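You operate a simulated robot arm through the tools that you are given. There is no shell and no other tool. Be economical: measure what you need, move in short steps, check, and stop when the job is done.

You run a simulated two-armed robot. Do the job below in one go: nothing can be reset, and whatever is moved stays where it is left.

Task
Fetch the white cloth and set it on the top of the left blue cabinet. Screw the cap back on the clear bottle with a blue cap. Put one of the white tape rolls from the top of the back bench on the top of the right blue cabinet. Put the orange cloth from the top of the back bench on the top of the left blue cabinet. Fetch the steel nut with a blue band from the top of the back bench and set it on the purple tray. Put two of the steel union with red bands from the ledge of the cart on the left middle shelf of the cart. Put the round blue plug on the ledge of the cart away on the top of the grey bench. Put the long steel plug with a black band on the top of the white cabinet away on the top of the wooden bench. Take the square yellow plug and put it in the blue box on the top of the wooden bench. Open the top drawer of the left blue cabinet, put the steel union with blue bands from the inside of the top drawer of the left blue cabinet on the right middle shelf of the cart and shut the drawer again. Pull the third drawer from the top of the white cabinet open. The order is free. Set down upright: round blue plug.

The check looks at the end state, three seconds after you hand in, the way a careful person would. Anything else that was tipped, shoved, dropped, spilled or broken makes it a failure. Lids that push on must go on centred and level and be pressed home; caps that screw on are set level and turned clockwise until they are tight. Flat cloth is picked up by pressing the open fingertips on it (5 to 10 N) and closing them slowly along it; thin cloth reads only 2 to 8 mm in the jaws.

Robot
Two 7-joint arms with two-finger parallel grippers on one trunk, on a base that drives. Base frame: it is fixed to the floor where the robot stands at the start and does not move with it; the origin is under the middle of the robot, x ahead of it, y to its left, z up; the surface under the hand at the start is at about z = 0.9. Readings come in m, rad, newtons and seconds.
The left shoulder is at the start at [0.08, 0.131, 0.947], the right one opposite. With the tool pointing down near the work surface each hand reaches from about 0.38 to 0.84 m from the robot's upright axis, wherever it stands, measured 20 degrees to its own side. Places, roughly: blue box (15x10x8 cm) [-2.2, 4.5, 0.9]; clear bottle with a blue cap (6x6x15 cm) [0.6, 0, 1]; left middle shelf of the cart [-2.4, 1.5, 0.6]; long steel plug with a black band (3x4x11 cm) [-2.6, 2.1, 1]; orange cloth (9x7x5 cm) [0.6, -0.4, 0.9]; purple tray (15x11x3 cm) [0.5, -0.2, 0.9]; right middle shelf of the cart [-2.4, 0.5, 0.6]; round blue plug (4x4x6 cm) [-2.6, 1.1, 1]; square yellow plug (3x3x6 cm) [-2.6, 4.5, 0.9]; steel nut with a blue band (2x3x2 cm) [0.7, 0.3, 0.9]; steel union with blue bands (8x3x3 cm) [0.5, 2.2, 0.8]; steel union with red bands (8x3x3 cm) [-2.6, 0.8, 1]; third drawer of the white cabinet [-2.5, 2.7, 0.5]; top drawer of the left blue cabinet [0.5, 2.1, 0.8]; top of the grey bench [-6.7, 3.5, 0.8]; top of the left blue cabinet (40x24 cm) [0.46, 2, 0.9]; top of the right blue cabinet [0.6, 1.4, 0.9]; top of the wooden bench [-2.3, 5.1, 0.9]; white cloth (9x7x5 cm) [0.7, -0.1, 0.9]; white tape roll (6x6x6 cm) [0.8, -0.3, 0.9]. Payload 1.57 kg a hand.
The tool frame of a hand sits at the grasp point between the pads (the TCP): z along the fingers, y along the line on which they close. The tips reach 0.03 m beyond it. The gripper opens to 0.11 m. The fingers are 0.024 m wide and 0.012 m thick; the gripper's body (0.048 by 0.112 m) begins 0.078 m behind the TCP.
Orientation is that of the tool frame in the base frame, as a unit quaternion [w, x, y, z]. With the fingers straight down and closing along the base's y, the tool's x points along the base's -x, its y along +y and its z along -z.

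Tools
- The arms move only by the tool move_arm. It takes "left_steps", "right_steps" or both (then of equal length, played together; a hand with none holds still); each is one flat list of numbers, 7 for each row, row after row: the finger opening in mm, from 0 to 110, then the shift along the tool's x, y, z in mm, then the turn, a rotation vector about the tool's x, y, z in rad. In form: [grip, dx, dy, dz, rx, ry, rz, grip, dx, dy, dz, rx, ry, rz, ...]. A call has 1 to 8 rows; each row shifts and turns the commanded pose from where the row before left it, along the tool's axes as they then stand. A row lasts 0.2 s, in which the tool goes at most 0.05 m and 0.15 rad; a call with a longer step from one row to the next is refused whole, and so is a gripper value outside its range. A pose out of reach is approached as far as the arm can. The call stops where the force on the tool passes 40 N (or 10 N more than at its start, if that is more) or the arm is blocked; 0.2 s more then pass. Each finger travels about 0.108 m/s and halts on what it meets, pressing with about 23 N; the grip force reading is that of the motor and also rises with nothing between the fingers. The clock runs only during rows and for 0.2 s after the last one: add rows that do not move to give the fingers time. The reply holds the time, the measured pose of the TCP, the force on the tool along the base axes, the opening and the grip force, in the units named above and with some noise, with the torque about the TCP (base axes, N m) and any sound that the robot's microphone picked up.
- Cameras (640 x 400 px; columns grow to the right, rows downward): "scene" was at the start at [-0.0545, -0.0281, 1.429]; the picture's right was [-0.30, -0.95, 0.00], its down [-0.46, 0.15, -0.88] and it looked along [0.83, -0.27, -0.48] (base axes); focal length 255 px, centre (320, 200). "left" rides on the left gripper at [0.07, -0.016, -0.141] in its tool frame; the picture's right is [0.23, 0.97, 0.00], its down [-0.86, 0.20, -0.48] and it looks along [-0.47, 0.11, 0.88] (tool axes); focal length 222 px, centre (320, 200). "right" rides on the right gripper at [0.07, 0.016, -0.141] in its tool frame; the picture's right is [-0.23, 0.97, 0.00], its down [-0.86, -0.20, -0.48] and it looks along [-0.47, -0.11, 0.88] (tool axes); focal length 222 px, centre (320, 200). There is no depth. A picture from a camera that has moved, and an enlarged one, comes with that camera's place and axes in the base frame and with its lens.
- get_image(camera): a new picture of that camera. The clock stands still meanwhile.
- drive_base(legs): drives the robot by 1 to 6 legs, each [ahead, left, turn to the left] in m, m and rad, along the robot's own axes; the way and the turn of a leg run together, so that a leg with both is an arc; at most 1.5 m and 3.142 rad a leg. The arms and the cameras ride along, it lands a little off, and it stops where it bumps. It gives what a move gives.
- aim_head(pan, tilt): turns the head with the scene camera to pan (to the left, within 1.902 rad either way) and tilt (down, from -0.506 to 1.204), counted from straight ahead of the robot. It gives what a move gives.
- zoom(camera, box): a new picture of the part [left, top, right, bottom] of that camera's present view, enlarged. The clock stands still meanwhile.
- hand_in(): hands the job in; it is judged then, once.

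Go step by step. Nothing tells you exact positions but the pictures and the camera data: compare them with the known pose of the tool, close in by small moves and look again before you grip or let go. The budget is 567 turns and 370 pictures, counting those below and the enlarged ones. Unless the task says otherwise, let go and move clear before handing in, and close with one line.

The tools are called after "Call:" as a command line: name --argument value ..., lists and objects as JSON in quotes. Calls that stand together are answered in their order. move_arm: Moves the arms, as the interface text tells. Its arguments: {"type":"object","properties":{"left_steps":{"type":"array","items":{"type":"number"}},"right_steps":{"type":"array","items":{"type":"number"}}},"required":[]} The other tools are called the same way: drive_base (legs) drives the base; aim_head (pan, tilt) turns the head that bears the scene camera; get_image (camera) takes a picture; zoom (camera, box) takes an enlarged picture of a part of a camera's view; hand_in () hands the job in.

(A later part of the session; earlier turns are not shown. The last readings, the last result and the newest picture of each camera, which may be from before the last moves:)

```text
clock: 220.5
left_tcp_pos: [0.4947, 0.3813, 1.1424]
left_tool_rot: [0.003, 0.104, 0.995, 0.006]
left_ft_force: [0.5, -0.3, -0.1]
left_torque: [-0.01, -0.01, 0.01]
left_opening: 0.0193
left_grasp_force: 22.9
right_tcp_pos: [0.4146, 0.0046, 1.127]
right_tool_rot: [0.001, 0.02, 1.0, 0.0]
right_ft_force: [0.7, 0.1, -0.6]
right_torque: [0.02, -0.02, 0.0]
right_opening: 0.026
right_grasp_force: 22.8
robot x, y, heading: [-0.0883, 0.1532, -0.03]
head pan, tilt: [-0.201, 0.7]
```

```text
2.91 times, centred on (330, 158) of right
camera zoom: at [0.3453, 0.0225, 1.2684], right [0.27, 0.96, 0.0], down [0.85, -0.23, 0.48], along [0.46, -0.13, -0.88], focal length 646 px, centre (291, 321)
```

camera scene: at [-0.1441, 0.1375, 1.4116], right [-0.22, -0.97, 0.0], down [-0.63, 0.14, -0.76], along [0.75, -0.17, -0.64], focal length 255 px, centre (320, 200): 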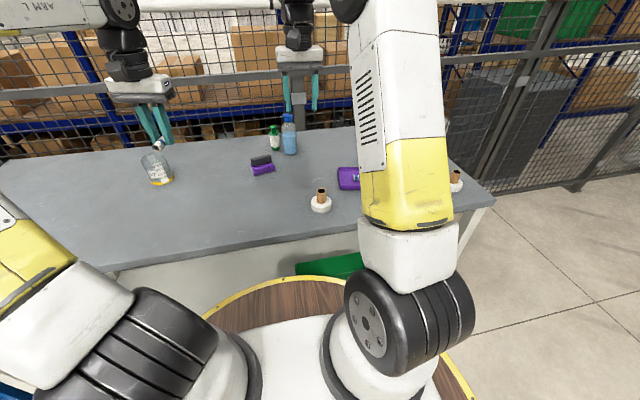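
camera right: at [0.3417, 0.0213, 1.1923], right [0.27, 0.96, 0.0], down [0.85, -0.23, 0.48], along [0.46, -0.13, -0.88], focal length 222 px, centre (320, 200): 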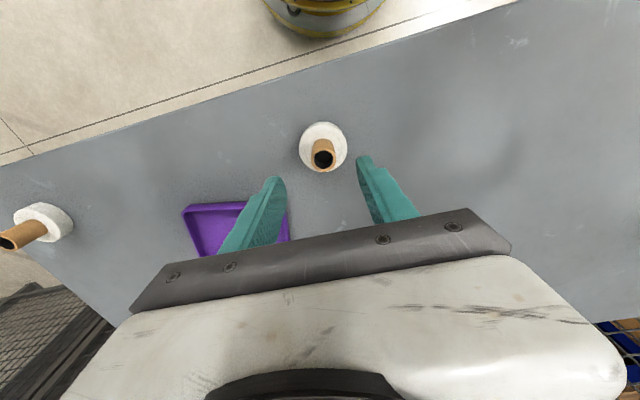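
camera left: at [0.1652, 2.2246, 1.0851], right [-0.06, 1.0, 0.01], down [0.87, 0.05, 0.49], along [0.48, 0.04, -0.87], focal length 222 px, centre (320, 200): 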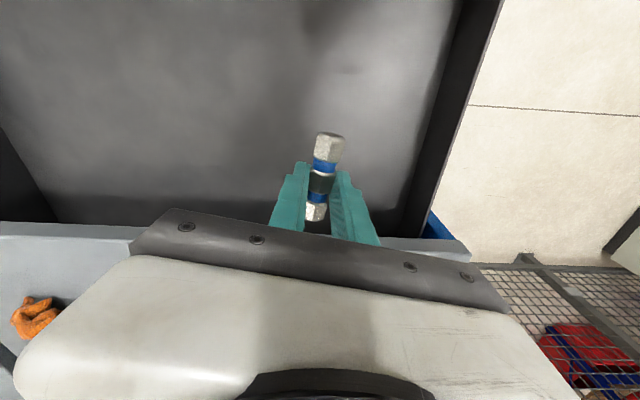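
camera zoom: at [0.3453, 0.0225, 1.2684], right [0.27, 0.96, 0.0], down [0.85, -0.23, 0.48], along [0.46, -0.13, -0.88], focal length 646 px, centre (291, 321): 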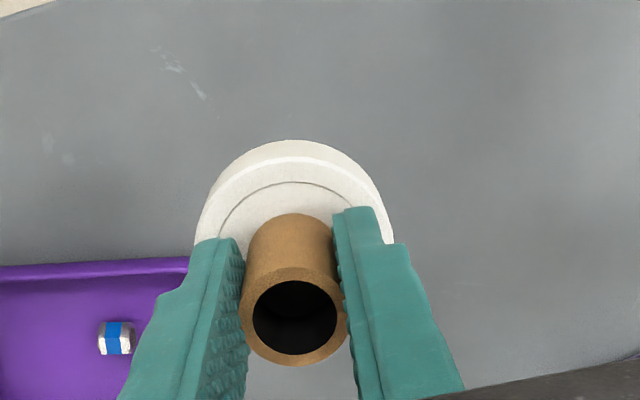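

The roll is held by its core. I drive left to the right blue cabinet, first glancing at the bottle.

Call:
zoom --camera "scene" --box '[230, 100, 390, 200]'

Call:
drive_base --legs '[[0, 0, 0.028], [0, 1.0, 0], [0, 0.33, 0]]'

Call:
get_image --camera "right"

Call:
get_image --camera "scene"

```text
4.00 times, centred on (310, 150) of scene
camera zoom: at [-0.144, 0.1375, 1.4116], right [-0.22, -0.97, 0.0], down [-0.63, 0.14, -0.76], along [0.75, -0.17, -0.64], focal length 1020 px, centre (360, 400)
```

zoom: 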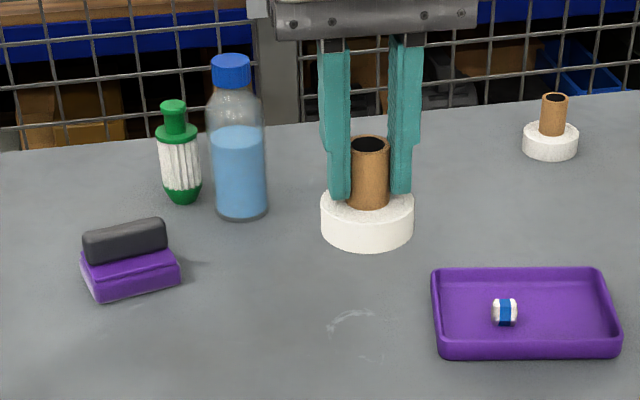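

```text
clock: 227.9
left_tcp_pos: [0.4871, 1.7449, 1.1421]
left_tool_rot: [0.003, 0.091, 0.996, 0.007]
left_ft_force: [0.7, 0.4, -1.0]
left_torque: [0.01, 0.0, 0.0]
left_opening: 0.0191
left_grasp_force: 23.0
right_tcp_pos: [0.418, 1.3658, 1.1272]
right_tool_rot: [0.0, 0.006, 1.0, 0.0]
right_ft_force: [-0.1, -0.3, -1.9]
right_torque: [-0.03, -0.02, -0.01]
right_opening: 0.0259
right_grasp_force: 21.9
robot x, y, heading: [-0.0844, 1.5032, 0.003]
head pan, tilt: [-0.201, 0.7]
```

```text
243 pictures are left
camera right: at [0.3476, 1.3826, 1.268], right [0.24, 0.97, 0.0], down [0.85, -0.21, 0.48], along [0.47, -0.12, -0.88], focal length 222 px, centre (320, 200)
```

right: 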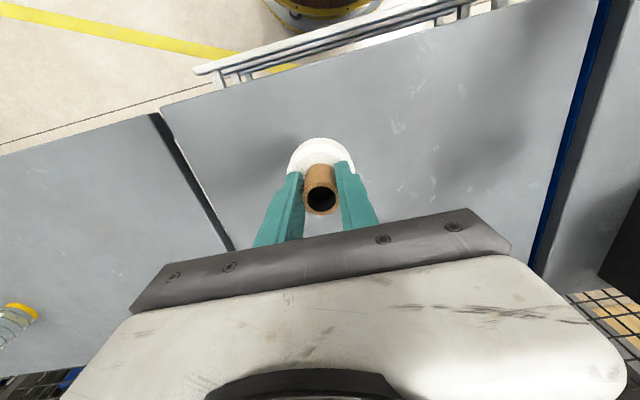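

```text
242 pictures are left
camera scene: at [-0.1445, 1.485, 1.4116], right [-0.2, -0.98, 0.0], down [-0.63, 0.13, -0.76], along [0.75, -0.15, -0.64], focal length 255 px, centre (320, 200)
```

scene: 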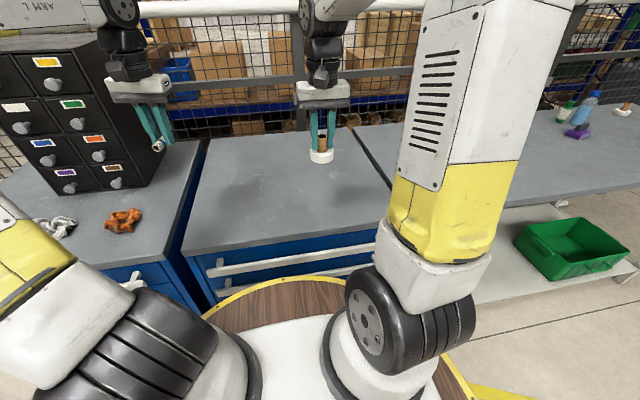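

Call:
move_arm --right_steps '[0, -25, 27, 10, 0, 0, 0, 0, -25, 27, 30, 0, 0, 0, 0, 0, 0, 40, 0, 0, 0, 0, 0, 0, 40, 0, 0, 0, 0, 0, 0, 30, 0, 0, 0, 0, 0, 0, 14, 0, 0, 0, 0, 0, 0, 3, 0, 0, 0, 0, 0, 0, 0, 0, 0, 0]'

Call:
get_image --camera "right"

```text
clock: 229.7
left_tcp_pos: [0.4876, 1.7453, 1.1421]
left_tool_rot: [0.002, 0.091, 0.996, 0.006]
left_ft_force: [-0.4, 0.5, -0.8]
left_torque: [0.0, -0.03, 0.03]
left_opening: 0.019
left_grasp_force: 23.3
right_tcp_pos: [0.4689, 1.4189, 0.9592]
right_tool_rot: [0.0, 0.008, 1.0, 0.0]
right_ft_force: [0.1, -0.3, -0.1]
right_torque: [-0.02, -0.04, -0.01]
right_opening: 0.0258
right_grasp_force: 22.6
robot x, y, heading: [-0.0833, 1.4989, 0.002]
head pan, tilt: [-0.201, 0.7]
```

```text
241 pictures are left
camera right: at [0.3992, 1.4356, 1.1002], right [0.24, 0.97, 0.0], down [0.85, -0.21, 0.48], along [0.47, -0.12, -0.88], focal length 222 px, centre (320, 200)
```

right: 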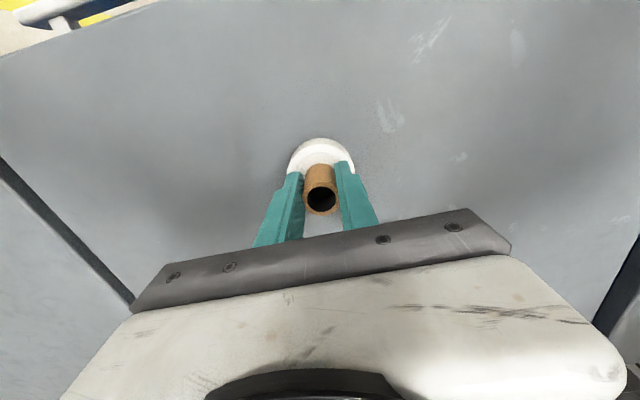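

Call:
move_arm --right_steps '[0, 0, 0, 2, 0, 0, 0, 0, 0, 0, 2, 0, 0, 0, 0, 0, 0, 0, 0, 0, 0]'

```text
clock: 230.5
left_tcp_pos: [0.4857, 1.7453, 1.143]
left_tool_rot: [0.004, 0.091, 0.996, 0.007]
left_ft_force: [0.3, 0.4, 0.6]
left_torque: [0.02, 0.01, 0.02]
left_opening: 0.0189
left_grasp_force: 23.2
right_tcp_pos: [0.4695, 1.418, 0.9573]
right_tool_rot: [0.002, 0.007, 1.0, 0.0]
right_ft_force: [0.3, -0.7, 24.8]
right_torque: [-0.01, -0.2, -0.08]
right_opening: 0.0257
right_grasp_force: 22.5
robot x, y, heading: [-0.0865, 1.5024, 0.004]
head pan, tilt: [-0.201, 0.7]
```

The roll is standing on the cabinet (25 N). I ease off, release and rise.

Call:
move_arm --right_steps '[0, 0, 0, -1.5, 0, 0, 0, 30, 0, 0, 0, 0, 0, 0, 45, 0, 0, 0, 0, 0, 0, 55, 0, 0, 0, 0, 0, 0, 55, 0, 0, -15, 0, 0, 0, 55, 0, 0, -40, 0, 0, 0, 55, 0, 0, -45, 0, 0, 0, 55, 0, 0, -45, 0, 0, 0]'

Call:
get_image --camera "right"

```text
clock: 232.3
left_tcp_pos: [0.4886, 1.7446, 1.1418]
left_tool_rot: [0.002, 0.09, 0.996, 0.008]
left_ft_force: [-0.5, 0.3, -0.4]
left_torque: [0.03, 0.03, 0.0]
left_opening: 0.0192
left_grasp_force: 23.0
right_tcp_pos: [0.4675, 1.4206, 1.1026]
right_tool_rot: [0.0, 0.007, 1.0, -0.001]
right_ft_force: [0.3, -0.3, 0.3]
right_torque: [0.02, 0.04, 0.0]
right_opening: 0.0549
right_grasp_force: 0.0
robot x, y, heading: [-0.087, 1.4995, -0.006]
head pan, tilt: [-0.201, 0.7]
```

```text
240 pictures are left
camera right: at [0.3981, 1.4377, 1.2447], right [0.24, 0.97, 0.0], down [0.85, -0.21, 0.48], along [0.46, -0.12, -0.88], focal length 222 px, centre (320, 200)
```

right: 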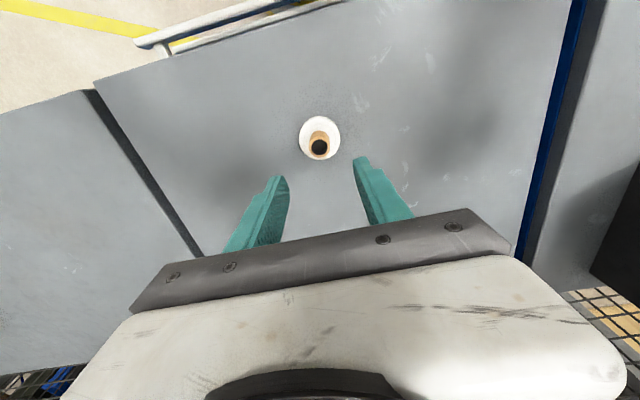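

Tape roll placed. Next the cart behind me: I back off and turn around to look at it.

Call:
move_arm --left_steps '[0, 20, 0, -10, 0, 0, 0, 0, 30, 0, -10, 0, 0, 0, 0, 30, 0, -10, 0, 0, 0]' --right_steps '[55, 15, -10, -20, 0, 0, 0, 55, 20, -20, -20, 0, 0, 0, 55, 10, -20, -20, 0, 0, 0]'

Call:
drive_base --legs '[[-0.5, 0, 0], [0, 0, 3.14]]'

Call:
aim_head --pan 0.0 --tilt 0.3

Call:
get_image --camera "scene"

```text
clock: 233.1
left_tcp_pos: [0.4091, 1.7583, 1.172]
left_tool_rot: [0.004, 0.091, 0.996, 0.006]
left_ft_force: [1.7, -0.2, -0.1]
left_torque: [0.02, 0.04, 0.02]
left_opening: 0.019
left_grasp_force: 23.4
right_tcp_pos: [0.4233, 1.3708, 1.1635]
right_tool_rot: [0.0, 0.007, 1.0, 0.0]
right_ft_force: [0.4, -0.8, 0.2]
right_torque: [0.01, 0.01, 0.0]
right_opening: 0.0549
right_grasp_force: 0.1
robot x, y, heading: [-0.0848, 1.5028, 0.005]
head pan, tilt: [-0.201, 0.7]
```

```text
clock: 243.4
left_tcp_pos: [-1.0904, 1.2453, 1.1726]
left_tool_rot: [0.007, 0.996, -0.09, -0.003]
left_ft_force: [0.2, 0.1, -0.8]
left_torque: [0.0, 0.03, 0.01]
left_opening: 0.0191
left_grasp_force: 22.6
right_tcp_pos: [-1.1059, 1.6327, 1.1647]
right_tool_rot: [0.0, 1.0, -0.006, -0.002]
right_ft_force: [-1.3, 0.3, -0.8]
right_torque: [-0.03, -0.03, 0.03]
right_opening: 0.0549
right_grasp_force: 0.0
robot x, y, heading: [-0.601, 1.5039, -3.14]
head pan, tilt: [-0.201, 0.7]
```

```text
clock: 244.3
left_tcp_pos: [-1.091, 1.2446, 1.1729]
left_tool_rot: [0.007, 0.996, -0.09, -0.003]
left_ft_force: [0.2, -0.9, -0.2]
left_torque: [0.0, 0.01, -0.01]
left_opening: 0.0191
left_grasp_force: 23.1
right_tcp_pos: [-1.1067, 1.6333, 1.163]
right_tool_rot: [0.0, 1.0, -0.005, 0.0]
right_ft_force: [0.4, -0.5, 0.1]
right_torque: [0.01, 0.02, -0.01]
right_opening: 0.0552
right_grasp_force: 0.0
robot x, y, heading: [-0.5952, 1.5042, -3.138]
head pan, tilt: [0.0, 0.3]
```

```text
239 pictures are left
camera scene: at [-0.5509, 1.5019, 1.4476], right [0.0, 1.0, 0.0], down [0.3, 0.0, -0.95], along [-0.95, 0.0, -0.3], focal length 255 px, centre (320, 200)
```

scene: 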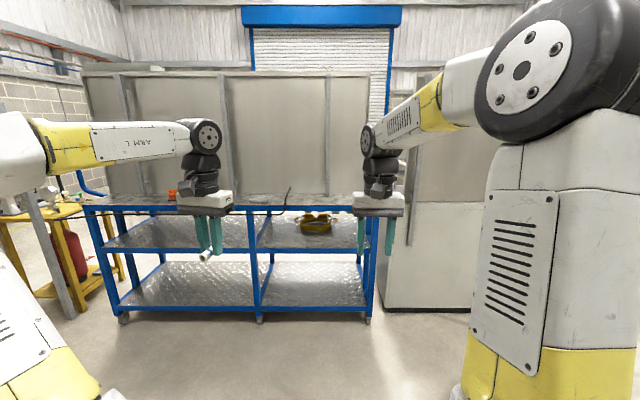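

The cart stands ahead: a top ledge with items and two middle shelf halves below it. I drive closer.

Call:
drive_base --legs '[[0.9, 0.5, 0]]'

Call:
aim_head --pan 0.0 --tilt 0.5

Call:
get_image --camera "scene"

```text
clock: 249.6
left_tcp_pos: [-1.9917, 0.7301, 1.1739]
left_tool_rot: [0.007, 0.996, -0.085, -0.003]
left_ft_force: [0.0, 0.2, -0.2]
left_torque: [-0.03, -0.01, -0.03]
left_opening: 0.0192
left_grasp_force: 23.2
right_tcp_pos: [-2.0093, 1.1169, 1.1626]
right_tool_rot: [0.0, 1.0, -0.001, -0.001]
right_ft_force: [-0.8, 0.4, 0.8]
right_torque: [0.03, 0.03, 0.01]
right_opening: 0.055
right_grasp_force: 0.0
robot x, y, heading: [-1.4987, 0.9927, -3.126]
head pan, tilt: [0.0, 0.3]
```

```text
clock: 250.3
left_tcp_pos: [-1.9894, 0.7298, 1.1721]
left_tool_rot: [0.006, 0.996, -0.085, -0.003]
left_ft_force: [0.2, 0.2, 0.7]
left_torque: [0.02, 0.02, 0.01]
left_opening: 0.0191
left_grasp_force: 22.6
right_tcp_pos: [-2.0086, 1.1185, 1.1624]
right_tool_rot: [0.0, 1.0, -0.001, -0.001]
right_ft_force: [-0.3, -0.4, -1.0]
right_torque: [0.01, 0.0, 0.01]
right_opening: 0.0547
right_grasp_force: 0.1
robot x, y, heading: [-1.4939, 0.9915, -3.127]
head pan, tilt: [0.0, 0.499]
```

```text
238 pictures are left
camera scene: at [-1.45, 0.9921, 1.4294], right [-0.01, 1.0, 0.0], down [0.48, 0.01, -0.88], along [-0.88, -0.01, -0.48], focal length 255 px, centre (320, 200)
```

scene: 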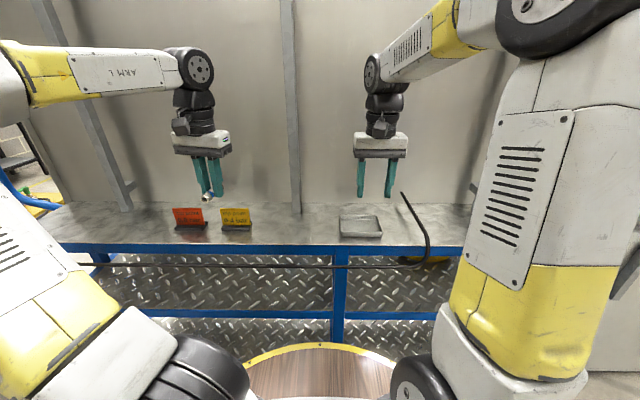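

The items are not on this side: they stand at x≈−2.6, behind the panel, so the cart's front faces −x. I look both ways for a route around.

Call:
aim_head --pan 1.0 --tilt 0.3

Call:
get_image --camera "scene"

Call:
aim_head --pan -1.0 --tilt 0.3

Call:
get_image --camera "scene"

```text
clock: 251.6
left_tcp_pos: [-1.99, 0.7292, 1.1725]
left_tool_rot: [0.006, 0.996, -0.084, -0.003]
left_ft_force: [-0.3, 0.1, -1.7]
left_torque: [0.0, 0.01, -0.02]
left_opening: 0.0192
left_grasp_force: 23.0
right_tcp_pos: [-2.009, 1.1174, 1.1625]
right_tool_rot: [0.0, 1.0, -0.001, -0.001]
right_ft_force: [0.2, -0.6, 0.0]
right_torque: [-0.03, 0.01, -0.01]
right_opening: 0.0549
right_grasp_force: 0.1
robot x, y, heading: [-1.4982, 0.9955, -3.131]
head pan, tilt: [1.0, 0.3]
```

```text
237 pictures are left
camera scene: at [-1.4086, 0.9141, 1.4477], right [-0.85, 0.53, 0.0], down [0.16, 0.25, -0.96], along [-0.51, -0.81, -0.3], focal length 255 px, centre (320, 200)
```

scene: 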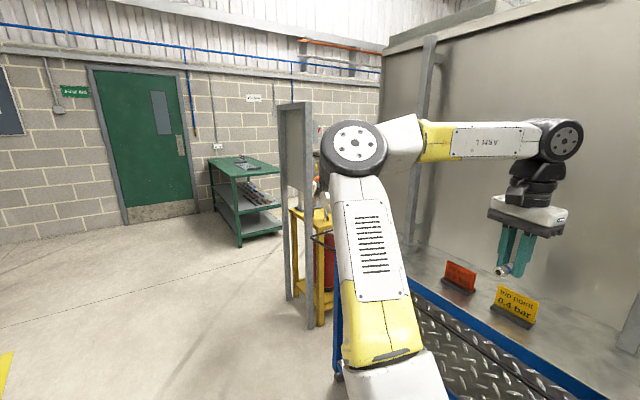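

```text
clock: 253.6
left_tcp_pos: [-1.9909, 0.7299, 1.1731]
left_tool_rot: [0.007, 0.996, -0.084, -0.004]
left_ft_force: [-0.5, -1.3, -0.6]
left_torque: [-0.02, 0.02, -0.03]
left_opening: 0.0191
left_grasp_force: 22.5
right_tcp_pos: [-2.0087, 1.1177, 1.1624]
right_tool_rot: [0.0, 1.0, -0.001, -0.002]
right_ft_force: [-0.5, -0.5, -0.5]
right_torque: [0.02, -0.05, -0.01]
right_opening: 0.055
right_grasp_force: 0.0
robot x, y, heading: [-1.497, 0.9928, -3.128]
head pan, tilt: [-1.0, 0.3]
```

```text
236 pictures are left
camera scene: at [-1.4104, 1.0712, 1.4477], right [0.83, 0.55, 0.0], down [0.16, -0.25, -0.96], along [-0.53, 0.8, -0.3], focal length 255 px, centre (320, 200)
```

scene: 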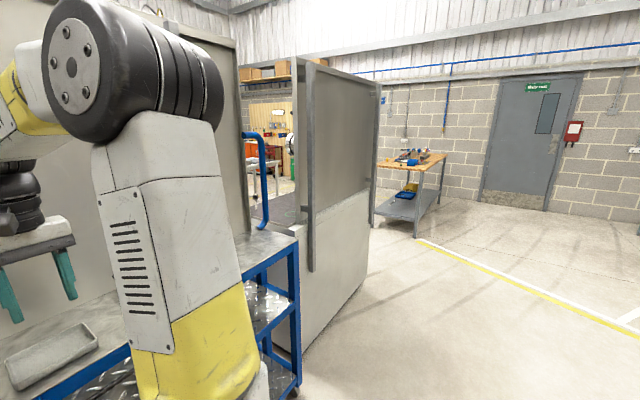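

The cart's working side faces −x. There is room to pass around its y<0 end, so I drive that way in stages.

Call:
drive_base --legs '[[0, 1.2, 0], [0, 1.1, 0]]'

Call:
aim_head --pan 0.0 --tilt 0.4

Call:
get_image --camera "scene"

```text
clock: 264.9
left_tcp_pos: [-1.9522, -1.5687, 1.173]
left_tool_rot: [0.006, 0.997, -0.082, -0.003]
left_ft_force: [0.7, -0.9, -1.2]
left_torque: [-0.01, -0.03, -0.02]
left_opening: 0.019
left_grasp_force: 23.3
right_tcp_pos: [-1.9715, -1.1822, 1.1628]
right_tool_rot: [0.0, 1.0, 0.002, -0.001]
right_ft_force: [0.0, 0.5, -0.1]
right_torque: [0.02, 0.01, 0.04]
right_opening: 0.0548
right_grasp_force: 0.1
robot x, y, heading: [-1.4578, -1.3054, -3.123]
head pan, tilt: [-1.0, 0.3]
```

```text
clock: 266.1
left_tcp_pos: [-1.9505, -1.5696, 1.1723]
left_tool_rot: [0.007, 0.997, -0.082, -0.003]
left_ft_force: [-0.3, 0.3, 0.8]
left_torque: [0.01, 0.03, 0.0]
left_opening: 0.0191
left_grasp_force: 23.0
right_tcp_pos: [-1.9713, -1.1817, 1.162]
right_tool_rot: [0.0, 1.0, 0.002, -0.002]
right_ft_force: [0.3, 0.0, -0.1]
right_torque: [0.0, -0.04, 0.01]
right_opening: 0.0551
right_grasp_force: 0.0
robot x, y, heading: [-1.4612, -1.3065, -3.122]
head pan, tilt: [0.0, 0.4]
```

```text
235 pictures are left
camera scene: at [-1.4142, -1.304, 1.4385], right [-0.02, 1.0, 0.0], down [0.39, 0.01, -0.92], along [-0.92, -0.01, -0.39], focal length 255 px, centre (320, 200)
```

scene: 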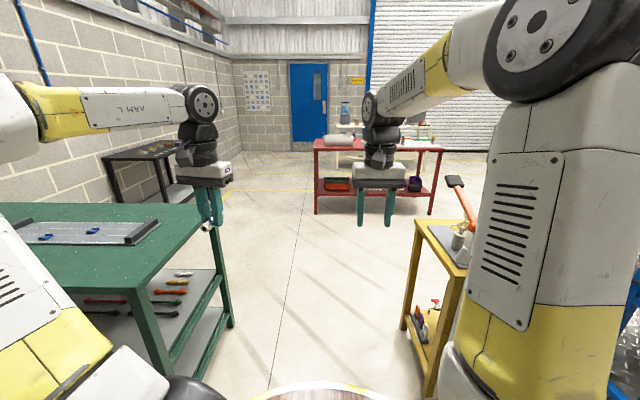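

The gap between the green table (y≈−1.94) and the yellow stand (y≈−0.81) is 1.1 m. I centre in it and drive through.

Call:
drive_base --legs '[[0, 0.06, -0.02], [1.0, 0, 0], [1.0, 0, 0]]'

Call:
aim_head --pan -1.2 --tilt 0.4

Call:
get_image --camera "scene"

```text
clock: 276.7
left_tcp_pos: [-3.9588, -1.596, 1.1723]
left_tool_rot: [0.008, 0.995, -0.1, -0.003]
left_ft_force: [-0.1, -0.1, -1.1]
left_torque: [0.0, -0.02, 0.0]
left_opening: 0.0192
left_grasp_force: 22.7
right_tcp_pos: [-3.9656, -1.2081, 1.1624]
right_tool_rot: [0.0, 1.0, -0.016, -0.001]
right_ft_force: [1.1, 0.8, 1.3]
right_torque: [0.02, -0.01, 0.02]
right_opening: 0.0548
right_grasp_force: 0.1
robot x, y, heading: [-3.4592, -1.3502, 3.123]
head pan, tilt: [0.0, 0.4]
```

```text
clock: 278.1
left_tcp_pos: [-3.9597, -1.5956, 1.1725]
left_tool_rot: [0.007, 0.995, -0.1, -0.003]
left_ft_force: [-0.9, -0.5, 0.5]
left_torque: [-0.01, -0.02, -0.01]
left_opening: 0.0191
left_grasp_force: 23.0
right_tcp_pos: [-3.9661, -1.2076, 1.163]
right_tool_rot: [0.0, 1.0, -0.017, 0.0]
right_ft_force: [-0.2, -0.1, 0.7]
right_torque: [0.0, 0.04, -0.01]
right_opening: 0.0552
right_grasp_force: 0.1
robot x, y, heading: [-3.4564, -1.3512, 3.124]
head pan, tilt: [-1.201, 0.4]
```

```text
234 pictures are left
camera scene: at [-3.3528, -1.2665, 1.4385], right [0.94, 0.34, 0.0], down [0.13, -0.37, -0.92], along [-0.32, 0.86, -0.39], focal length 255 px, centre (320, 200)
```

scene: 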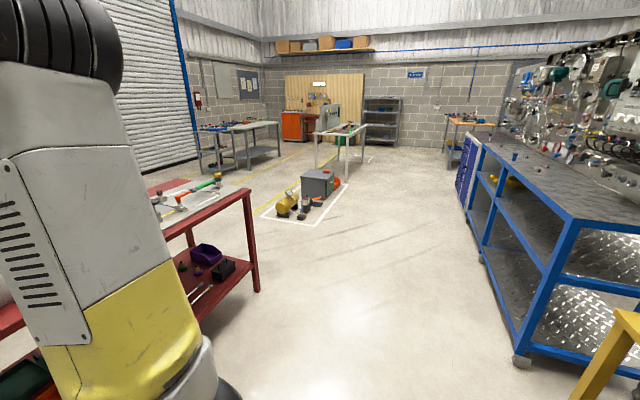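

I'm on the working side now. I turn to face +x and move along to the cart.

Call:
drive_base --legs '[[0, 0, -3.12], [0, 1.1, 0], [0, 1.1, 0]]'

Call:
aim_head --pan 0.0 --tilt 0.5

Call:
get_image --camera "scene"

```text
clock: 296.0
left_tcp_pos: [-3.0989, 1.1101, 1.1725]
left_tool_rot: [0.003, 0.065, 0.998, 0.006]
left_ft_force: [-0.2, 0.4, -0.6]
left_torque: [0.0, 0.0, -0.04]
left_opening: 0.0193
left_grasp_force: 23.2
right_tcp_pos: [-3.0629, 0.7244, 1.1635]
right_tool_rot: [0.001, -0.021, 1.0, 0.0]
right_ft_force: [0.2, -0.2, -0.8]
right_torque: [0.0, -0.01, 0.01]
right_opening: 0.0548
right_grasp_force: 0.0
robot x, y, heading: [-3.5788, 0.8295, 0.052]
head pan, tilt: [-1.201, 0.4]
```

```text
clock: 297.4
left_tcp_pos: [-3.098, 1.1115, 1.1719]
left_tool_rot: [0.003, 0.064, 0.998, 0.007]
left_ft_force: [-0.2, -0.6, -0.2]
left_torque: [-0.01, 0.0, 0.02]
left_opening: 0.0189
left_grasp_force: 22.8
right_tcp_pos: [-3.0625, 0.725, 1.1629]
right_tool_rot: [0.001, -0.02, 1.0, 0.0]
right_ft_force: [0.0, 0.1, 0.6]
right_torque: [0.01, -0.03, 0.04]
right_opening: 0.0553
right_grasp_force: 0.0
robot x, y, heading: [-3.5849, 0.8289, 0.055]
head pan, tilt: [0.0, 0.499]
```

```text
233 pictures are left
camera scene: at [-3.6294, 0.8256, 1.4293], right [0.05, -1.0, 0.0], down [-0.48, -0.03, -0.88], along [0.88, 0.05, -0.48], focal length 255 px, centre (320, 200)
```

scene: 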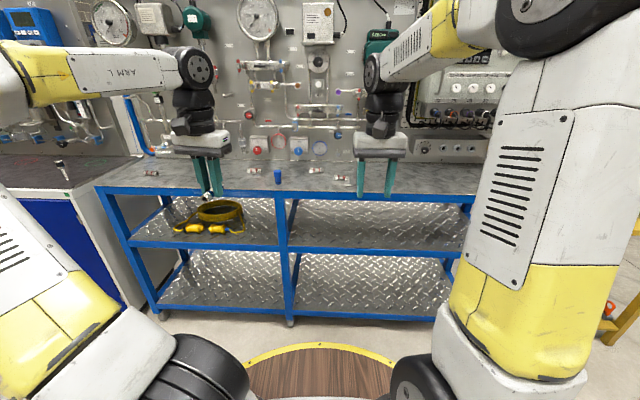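

Now I see the ledge with the round blue plug and the red-banded unions, and both middle shelves. I straighten up and drive closer.

Call:
drive_base --legs '[[0, 0.05, -0.054], [0.3, 0, 0]]'

Call:
get_image --camera "scene"

Call:
get_image --camera "right"

Call:
get_image --camera "left"

```text
clock: 300.0
left_tcp_pos: [-2.7789, 1.1358, 1.172]
left_tool_rot: [0.004, 0.09, 0.996, 0.007]
left_ft_force: [-1.4, 0.7, -0.2]
left_torque: [0.02, 0.03, 0.01]
left_opening: 0.0188
left_grasp_force: 23.5
right_tcp_pos: [-2.7665, 0.7466, 1.1635]
right_tool_rot: [0.0, 0.007, 1.0, 0.0]
right_ft_force: [0.6, 0.2, -0.8]
right_torque: [-0.01, -0.02, 0.0]
right_opening: 0.0549
right_grasp_force: 0.0
robot x, y, heading: [-3.2756, 0.8805, 0.0]
head pan, tilt: [0.0, 0.499]
```

```text
232 pictures are left
camera scene: at [-3.3256, 0.8786, 1.4293], right [0.0, -1.0, 0.0], down [-0.48, 0.0, -0.88], along [0.88, 0.0, -0.48], focal length 255 px, centre (320, 200)
```

scene: 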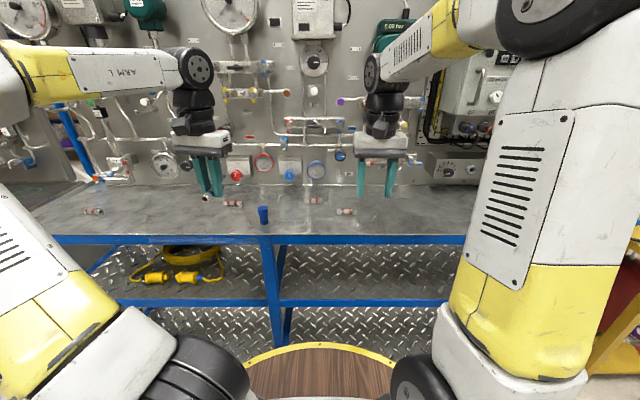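

```text
231 pictures are left
camera right: at [-2.8361, 0.7638, 1.304], right [0.24, 0.97, 0.0], down [0.85, -0.21, 0.48], along [0.47, -0.12, -0.88], focal length 222 px, centre (320, 200)
```

right: 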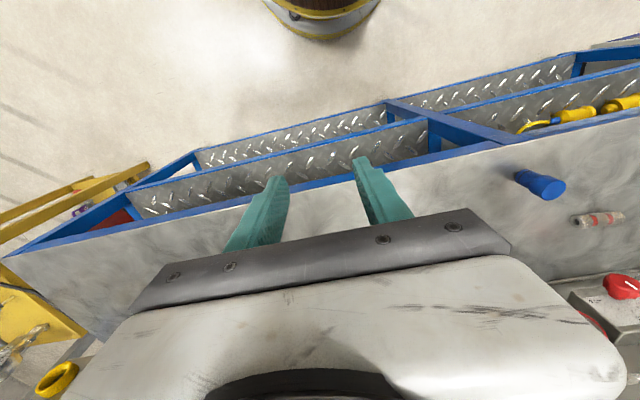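

```text
230 pictures are left
camera left: at [-2.8514, 1.1291, 1.3143], right [-0.05, 1.0, 0.01], down [0.87, 0.03, 0.49], along [0.48, 0.03, -0.87], focal length 222 px, centre (320, 200)
```

left: 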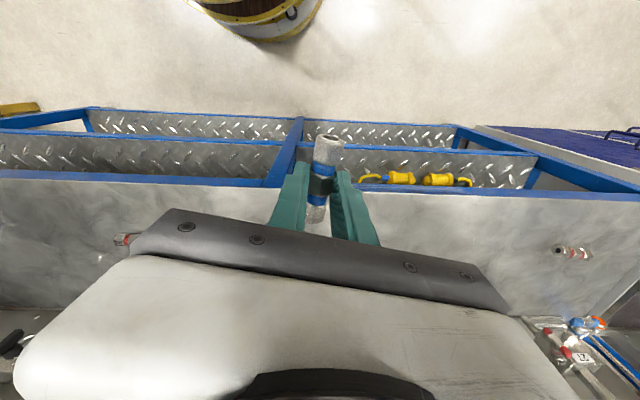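

Blue plug at about [−2.607, 1.064, 0.98] (ledge z≈0.95); the cart front edge is at x≈−2.685. I shift right so the left hand faces the right middle shelf, and turn the hand so the union lies along y.

Call:
drive_base --legs '[[0, -0.38, 0]]'

Call:
move_arm --left_steps '[0, 0, 0, 0, 0, 0, -0.146, 0, 0, 0, 0, 0, 0, -0.146, 0, 0, 0, 0, 0, 0, -0.146, 0, 0, 0, 0, 0, 0, -0.146, 0, 0, 0, 0, 0, 0, -0.146, 0, 0, 0, 0, 0, 0, -0.146, 0, 0, 0, 0, 0, 0, -0.146, 0, 0, 0, 0, 0, 0, -0.146]'

Call:
move_arm --left_steps '[0, 0, 0, 0, 0, 0, -0.146, 0, 0, 0, 0, 0, 0, -0.146, 0, 0, 0, 0, 0, 0, -0.146, 0, 0, 0, 0, 0, 0, -0.146, 0, 0, 0, 0, 0.145, 0, 0, 0, 0, 0, 0, 0.145, 0, 0, 0, 0, 0, 0, 0.146, 0, 0]'

Call:
get_image --camera "scene"

Call:
get_image --camera "left"

```text
clock: 302.4
left_tcp_pos: [-2.78, 0.7491, 1.1725]
left_tool_rot: [0.003, 0.095, 0.995, 0.007]
left_ft_force: [-0.9, -0.7, -0.3]
left_torque: [0.03, -0.02, -0.01]
left_opening: 0.0189
left_grasp_force: 22.8
right_tcp_pos: [-2.7689, 0.361, 1.1634]
right_tool_rot: [0.0, 0.011, 1.0, 0.001]
right_ft_force: [0.2, -0.4, -0.5]
right_torque: [-0.01, 0.01, -0.02]
right_opening: 0.055
right_grasp_force: 0.1
robot x, y, heading: [-3.279, 0.4979, -0.007]
head pan, tilt: [0.0, 0.499]
```

```text
clock: 304.2
left_tcp_pos: [-2.779, 0.7494, 1.1727]
left_tool_rot: [0.006, -0.471, 0.882, 0.005]
left_ft_force: [0.3, 0.2, 0.0]
left_torque: [-0.02, 0.01, -0.03]
left_opening: 0.0192
left_grasp_force: 23.2
right_tcp_pos: [-2.7676, 0.3617, 1.1633]
right_tool_rot: [0.001, 0.011, 1.0, 0.0]
right_ft_force: [-0.3, 0.6, 0.9]
right_torque: [0.0, -0.02, 0.0]
right_opening: 0.0551
right_grasp_force: 0.1
robot x, y, heading: [-3.2797, 0.4982, -0.006]
head pan, tilt: [0.0, 0.499]
```

```text
clock: 305.8
left_tcp_pos: [-2.7777, 0.7495, 1.173]
left_tool_rot: [0.16, -0.687, 0.693, -0.151]
left_ft_force: [-0.1, 0.0, -0.6]
left_torque: [0.05, 0.01, 0.02]
left_opening: 0.019
left_grasp_force: 23.6
right_tcp_pos: [-2.7675, 0.3604, 1.1627]
right_tool_rot: [0.001, 0.011, 1.0, 0.0]
right_ft_force: [0.3, -0.3, -0.2]
right_torque: [0.05, 0.03, -0.01]
right_opening: 0.055
right_grasp_force: 0.1
robot x, y, heading: [-3.2757, 0.4972, -0.006]
head pan, tilt: [0.0, 0.499]
```

```text
229 pictures are left
camera scene: at [-3.3265, 0.4963, 1.4293], right [-0.01, -1.0, 0.0], down [-0.48, 0.0, -0.88], along [0.88, -0.01, -0.48], focal length 255 px, centre (320, 200)
```

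scene: 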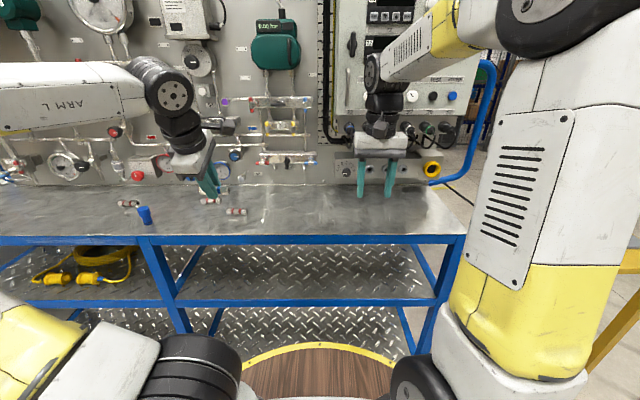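

```text
228 pictures are left
camera left: at [-2.8244, 0.677, 1.3071], right [-0.88, -0.22, -0.42], down [-0.38, 0.85, 0.36], along [0.28, 0.48, -0.83], focal length 222 px, centre (320, 200)
```

left: 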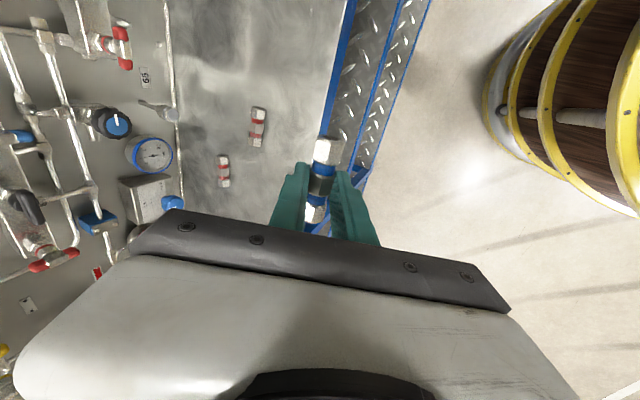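

Call:
move_arm --left_steps '[0, 25, 19.5, -9, 0, 0, 0, 0, 25, 19.5, -9, 0, 0, 0, 0, 0, 15, 32, 0, 0, 0, 0, 0, 19.5, 42, 0, 0, 0, 0, 0, 19.5, 42, 0, 0, 0, 0, 0, 19.5, 42, 0, 0, 0, 0, 0, 19.5, 42, 0, 0, 0, 0, 0, 19.5, 42, 0, 0, 0]'

Call:
get_image --camera "left"

Call:
get_image --camera "scene"

```text
clock: 307.6
left_tcp_pos: [-2.8091, 0.7048, 0.9083]
left_tool_rot: [0.159, -0.686, 0.694, -0.15]
left_ft_force: [0.3, -0.6, -0.4]
left_torque: [0.04, 0.0, 0.01]
left_opening: 0.0194
left_grasp_force: 22.8
left hand out of reach, approached as far as the arm can: row 7, 8
right_tcp_pos: [-2.7683, 0.3608, 1.1634]
right_tool_rot: [0.001, 0.011, 1.0, 0.0]
right_ft_force: [0.1, -1.4, 0.0]
right_torque: [-0.01, -0.07, 0.0]
right_opening: 0.0552
right_grasp_force: 0.0
robot x, y, heading: [-3.2751, 0.4966, -0.004]
head pan, tilt: [0.0, 0.499]
```

```text
227 pictures are left
camera left: at [-2.8549, 0.632, 1.043], right [-0.88, -0.22, -0.42], down [-0.38, 0.85, 0.36], along [0.28, 0.47, -0.83], focal length 222 px, centre (320, 200)
```

left: 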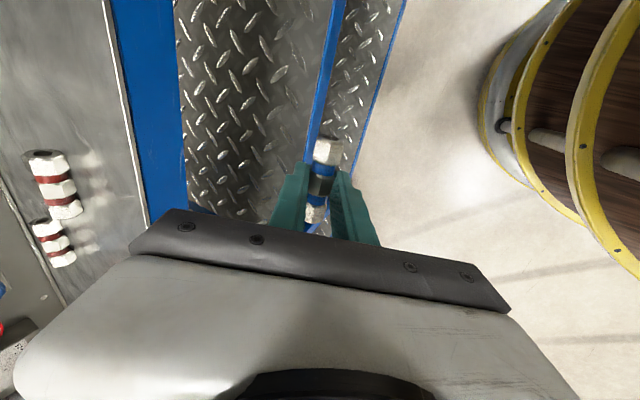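

```text
226 pictures are left
camera scene: at [-3.3271, 0.4963, 1.4293], right [-0.01, -1.0, 0.0], down [-0.48, 0.0, -0.88], along [0.88, -0.01, -0.48], focal length 255 px, centre (320, 200)
```

scene: 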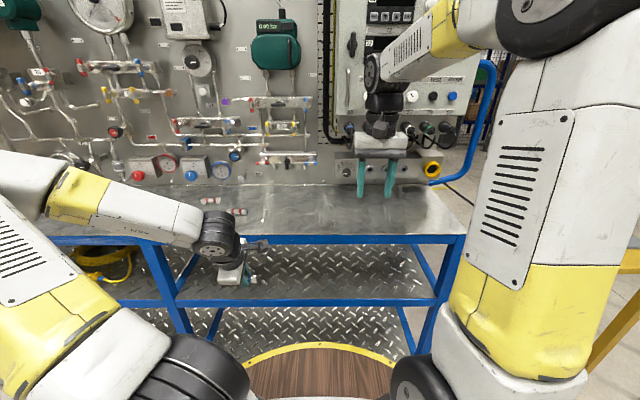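

Too close for that height, so I back up 0.15 m and continue lowering.

Call:
drive_base --legs '[[-0.17, 0, 0]]'

Call:
move_arm --left_steps '[0, 0, -40, 18, 0, 0, 0, 0, 0, -40, 18, 0, 0, 0, 0, 0, 19.5, 42, 0, 0, 0, 0, 0, 19.5, 42, 0, 0, 0, 0, 0, 19.5, 42, 0, 0, 0, 0, 0, 19.5, 42, 0, 0, 0, 0, 0, 8, 18, 0, 0, 0]'

Call:
get_image --camera "left"

Call:
zoom --camera "scene" --box '[120, 150, 440, 350]'

```text
clock: 309.1
left_tcp_pos: [-2.9764, 0.7048, 0.9086]
left_tool_rot: [0.158, -0.686, 0.694, -0.151]
left_ft_force: [-0.4, 0.3, -1.0]
left_torque: [0.03, 0.02, -0.05]
left_opening: 0.0193
left_grasp_force: 23.0
right_tcp_pos: [-2.936, 0.3623, 1.1633]
right_tool_rot: [0.001, 0.011, 1.0, 0.0]
right_ft_force: [0.7, 0.1, -0.5]
right_torque: [-0.02, -0.02, 0.01]
right_opening: 0.0549
right_grasp_force: 0.1
robot x, y, heading: [-3.4439, 0.4981, -0.005]
head pan, tilt: [0.0, 0.499]
```

```text
clock: 310.7
left_tcp_pos: [-2.8868, 0.7055, 0.7047]
left_tool_rot: [0.159, -0.685, 0.694, -0.151]
left_ft_force: [0.7, -0.1, -0.2]
left_torque: [-0.02, 0.0, -0.02]
left_opening: 0.0189
left_grasp_force: 22.7
right_tcp_pos: [-2.9368, 0.361, 1.1631]
right_tool_rot: [0.001, 0.011, 1.0, -0.001]
right_ft_force: [-0.4, 0.4, 0.2]
right_torque: [0.0, 0.01, 0.02]
right_opening: 0.0549
right_grasp_force: 0.1
robot x, y, heading: [-3.4422, 0.4999, -0.011]
head pan, tilt: [0.0, 0.499]
```

```text
225 pictures are left
camera left: at [-2.9323, 0.6347, 0.839], right [-0.88, -0.21, -0.42], down [-0.38, 0.85, 0.36], along [0.28, 0.47, -0.83], focal length 222 px, centre (320, 200)
```

left: 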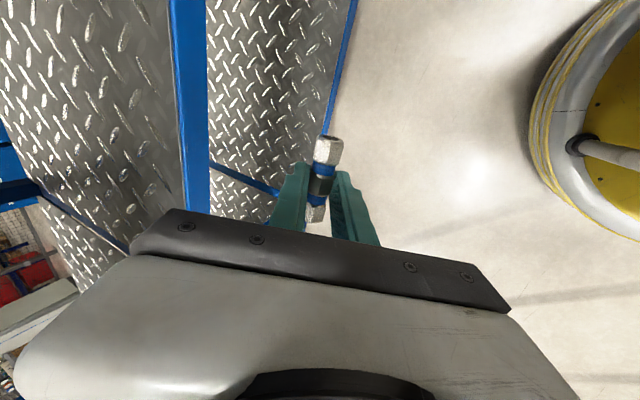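

```text
2.00 times, centred on (280, 250) of scene
camera zoom: at [-3.4947, 0.4978, 1.4293], right [-0.01, -1.0, 0.0], down [-0.48, 0.0, -0.88], along [0.88, -0.01, -0.48], focal length 510 px, centre (400, 100)
```

zoom: 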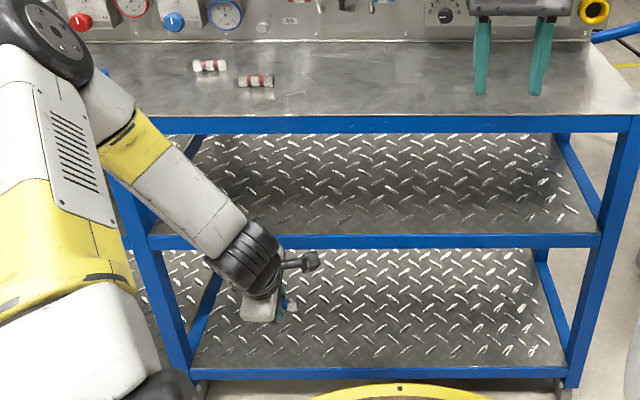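

The shelf rail is at about z≈0.65. I raise a little and move in under the ledge to x≈−2.65.

Call:
move_arm --left_steps '[0, 0, -10.5, -22.6, 0, 0, 0, 0, 0, -25, 11.5, 0, 0, 0, 0, 0, -36, 16.8, 0, 0, 0, 0, 0, -36, 16.8, 0, 0, 0, 0, 0, -36, 16.8, 0, 0, 0, 0, 0, -36, 16.8, 0, 0, 0, 0, 0, -36, 16.8, 0, 0, 0, 0, 0, 0, 0, 0, 0, 0]'

Call:
get_image --camera "left"

Call:
zoom --camera "scene" --box '[120, 150, 440, 350]'

```text
clock: 312.5
left_tcp_pos: [-2.6622, 0.7048, 0.7331]
left_tool_rot: [0.159, -0.686, 0.694, -0.15]
left_ft_force: [0.1, 0.0, -0.7]
left_torque: [0.01, -0.02, -0.01]
left_opening: 0.0193
left_grasp_force: 23.0
right_tcp_pos: [-2.9359, 0.3617, 1.1613]
right_tool_rot: [0.001, 0.012, 1.0, 0.0]
right_ft_force: [0.3, 0.3, -0.4]
right_torque: [-0.01, 0.0, 0.0]
right_opening: 0.055
right_grasp_force: 0.1
robot x, y, heading: [-3.4451, 0.4996, -0.01]
head pan, tilt: [0.0, 0.499]
```

```text
223 pictures are left
camera left: at [-2.7073, 0.6327, 0.8684], right [-0.88, -0.21, -0.42], down [-0.38, 0.85, 0.36], along [0.28, 0.47, -0.83], focal length 222 px, centre (320, 200)
```

left: 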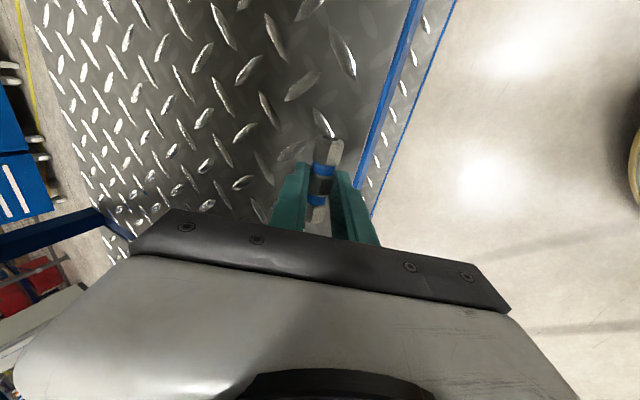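

```text
2.00 times, centred on (280, 250) of scene
camera zoom: at [-3.4945, 0.4979, 1.4293], right [-0.01, -1.0, 0.0], down [-0.48, 0.0, -0.88], along [0.88, -0.01, -0.48], focal length 510 px, centre (400, 100)
```

zoom: 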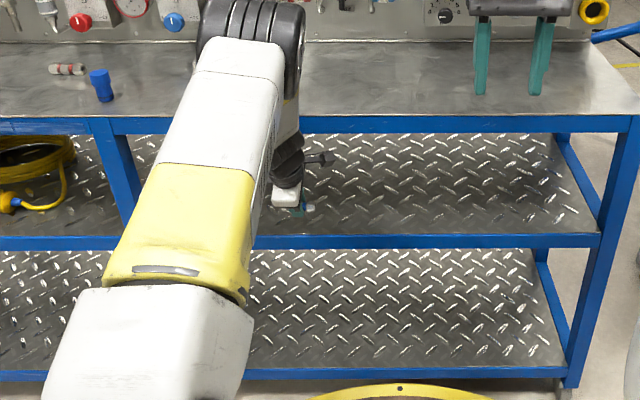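

Call:
move_arm --left_steps '[0, 0, -14, 6.5, 0, 0, 0, 0, 0, 8.4, 18, 0, 0, 0, 0, 0, 6.3, 13.6, 0, 0, 0, 0, 0, 2.1, 4.5, 0, 0, 0, 0, 0, 2.1, 4.5, 0, 0, 0, 0, 0, 0, 0, 0, 0, 0]'

```text
clock: 313.9
left_tcp_pos: [-2.6451, 0.705, 0.6873]
left_tool_rot: [0.159, -0.686, 0.694, -0.151]
left_ft_force: [0.4, -0.3, -0.3]
left_torque: [0.01, -0.02, 0.0]
left_opening: 0.0191
left_grasp_force: 23.0
right_tcp_pos: [-2.936, 0.361, 1.1634]
right_tool_rot: [0.001, 0.011, 1.0, 0.001]
right_ft_force: [-0.2, 1.0, 0.3]
right_torque: [-0.03, -0.01, 0.02]
right_opening: 0.0549
right_grasp_force: 0.0
robot x, y, heading: [-3.4435, 0.4953, -0.009]
head pan, tilt: [0.0, 0.499]
```

Call:
move_arm --left_steps '[0, 0, 1.3, 2.7, 0, 0, 0, 0, 0, 1.3, 2.7, 0, 0, 0, 0, 0, 1.3, 2.7, 0, 0, 0, 0, 0, 0, 0, 0, 0, 0]'

Call:
get_image --camera "left"

```text
clock: 314.5
left_tcp_pos: [-2.6461, 0.7049, 0.6862]
left_tool_rot: [0.159, -0.686, 0.694, -0.152]
left_ft_force: [-16.1, -0.7, 17.6]
left_torque: [-0.22, 0.69, -0.18]
left_opening: 0.0193
left_grasp_force: 22.8
right_tcp_pos: [-2.9377, 0.3603, 1.1647]
right_tool_rot: [0.002, 0.012, 1.0, -0.001]
right_ft_force: [-0.1, -0.1, -0.3]
right_torque: [-0.03, 0.0, -0.02]
right_opening: 0.0551
right_grasp_force: 0.2
robot x, y, heading: [-3.4447, 0.5001, -0.007]
head pan, tilt: [0.0, 0.499]
stopped in row 2 (left hand): the force on the tool passed its limit at 47 N (the readings are from after the stop); the commanded pose is now the measured one
```

```text
221 pictures are left
camera left: at [-2.691, 0.6338, 0.8206], right [-0.88, -0.21, -0.42], down [-0.38, 0.85, 0.36], along [0.28, 0.47, -0.83], focal length 222 px, centre (320, 200)
```

left: 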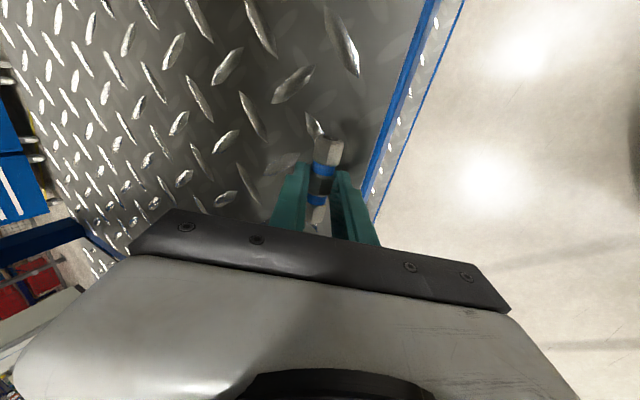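

The fingertip touches the shelf; the union is ~5 mm above it. I release in stages so it settles between the fingers.

Call:
move_arm --left_steps '[0, 0, -1, -2.3, 0, 0, 0, 24, 0, 0, 0, 0, 0, 0, 28, 0, 0, 0, 0, 0, 0, 28, 0, 0, 0, 0, 0, 0, 34, 0, -1.5, -3.5, 0, 0, 0, 42, 0, -2, -4, 0, 0, 0, 50, 0, -2.5, -5, 0, 0, 0, 50, 0, 0, -15, 0, 0, 0]'

Call:
get_image --camera "left"

```text
clock: 316.3
left_tcp_pos: [-2.6497, 0.7042, 0.7136]
left_tool_rot: [0.159, -0.686, 0.694, -0.152]
left_ft_force: [0.5, -0.4, -0.3]
left_torque: [-0.01, -0.01, -0.04]
left_opening: 0.05
left_grasp_force: 0.1
right_tcp_pos: [-2.9367, 0.3615, 1.1635]
right_tool_rot: [0.001, 0.011, 1.0, 0.001]
right_ft_force: [0.7, 0.5, 0.0]
right_torque: [-0.01, 0.0, 0.0]
right_opening: 0.0553
right_grasp_force: 0.0
robot x, y, heading: [-3.4439, 0.5, -0.009]
head pan, tilt: [0.0, 0.499]
```

```text
220 pictures are left
camera left: at [-2.6963, 0.6339, 0.8485], right [-0.88, -0.21, -0.42], down [-0.38, 0.85, 0.36], along [0.28, 0.47, -0.83], focal length 222 px, centre (320, 200)
```

left: 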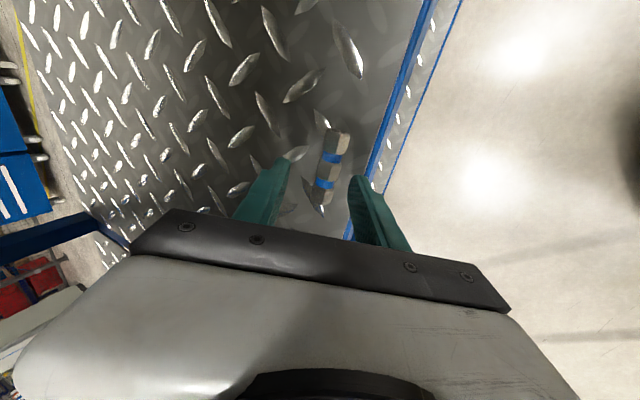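

The union rests on the right middle shelf. I withdraw the hand.

Call:
move_arm --left_steps '[50, 0, 0, -20, 0, 0, 0, 50, 0, 0, -20, 0, 0, 0, 50, 0, 25, -12, 0, 0, 0, 50, 0, 36, -17, 0, 0, 0, 50, 0, 36, -17, 0, 0, 0, 50, 0, 36, -17, 0, 0, 0, 50, 0, 36, -17, 0, 0, 0, 50, 0, 36, -17, 0, 0, 0]'

Call:
get_image --camera "scene"

```text
clock: 318.1
left_tcp_pos: [-2.8941, 0.7049, 0.7503]
left_tool_rot: [0.159, -0.686, 0.694, -0.152]
left_ft_force: [0.0, -0.5, 0.3]
left_torque: [0.01, 0.02, -0.02]
left_opening: 0.05
left_grasp_force: 0.0
right_tcp_pos: [-2.9353, 0.3612, 1.1638]
right_tool_rot: [0.001, 0.011, 1.0, 0.0]
right_ft_force: [0.0, 0.1, -0.4]
right_torque: [-0.02, 0.03, -0.02]
right_opening: 0.0552
right_grasp_force: 0.1
robot x, y, heading: [-3.4451, 0.495, -0.009]
head pan, tilt: [0.0, 0.499]
```

```text
219 pictures are left
camera scene: at [-3.4945, 0.4977, 1.4293], right [-0.01, -1.0, 0.0], down [-0.48, 0.0, -0.88], along [0.88, -0.01, -0.48], focal length 255 px, centre (320, 200)
```

scene: 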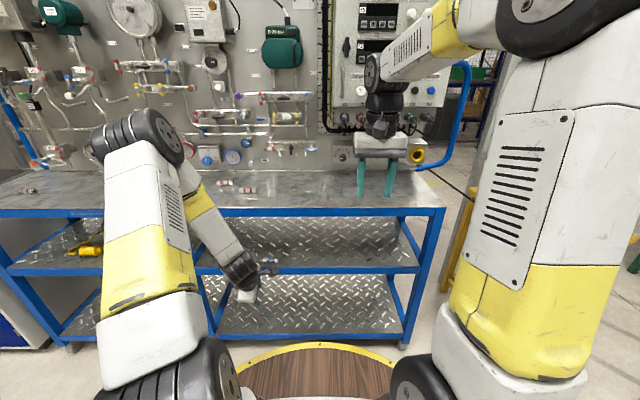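

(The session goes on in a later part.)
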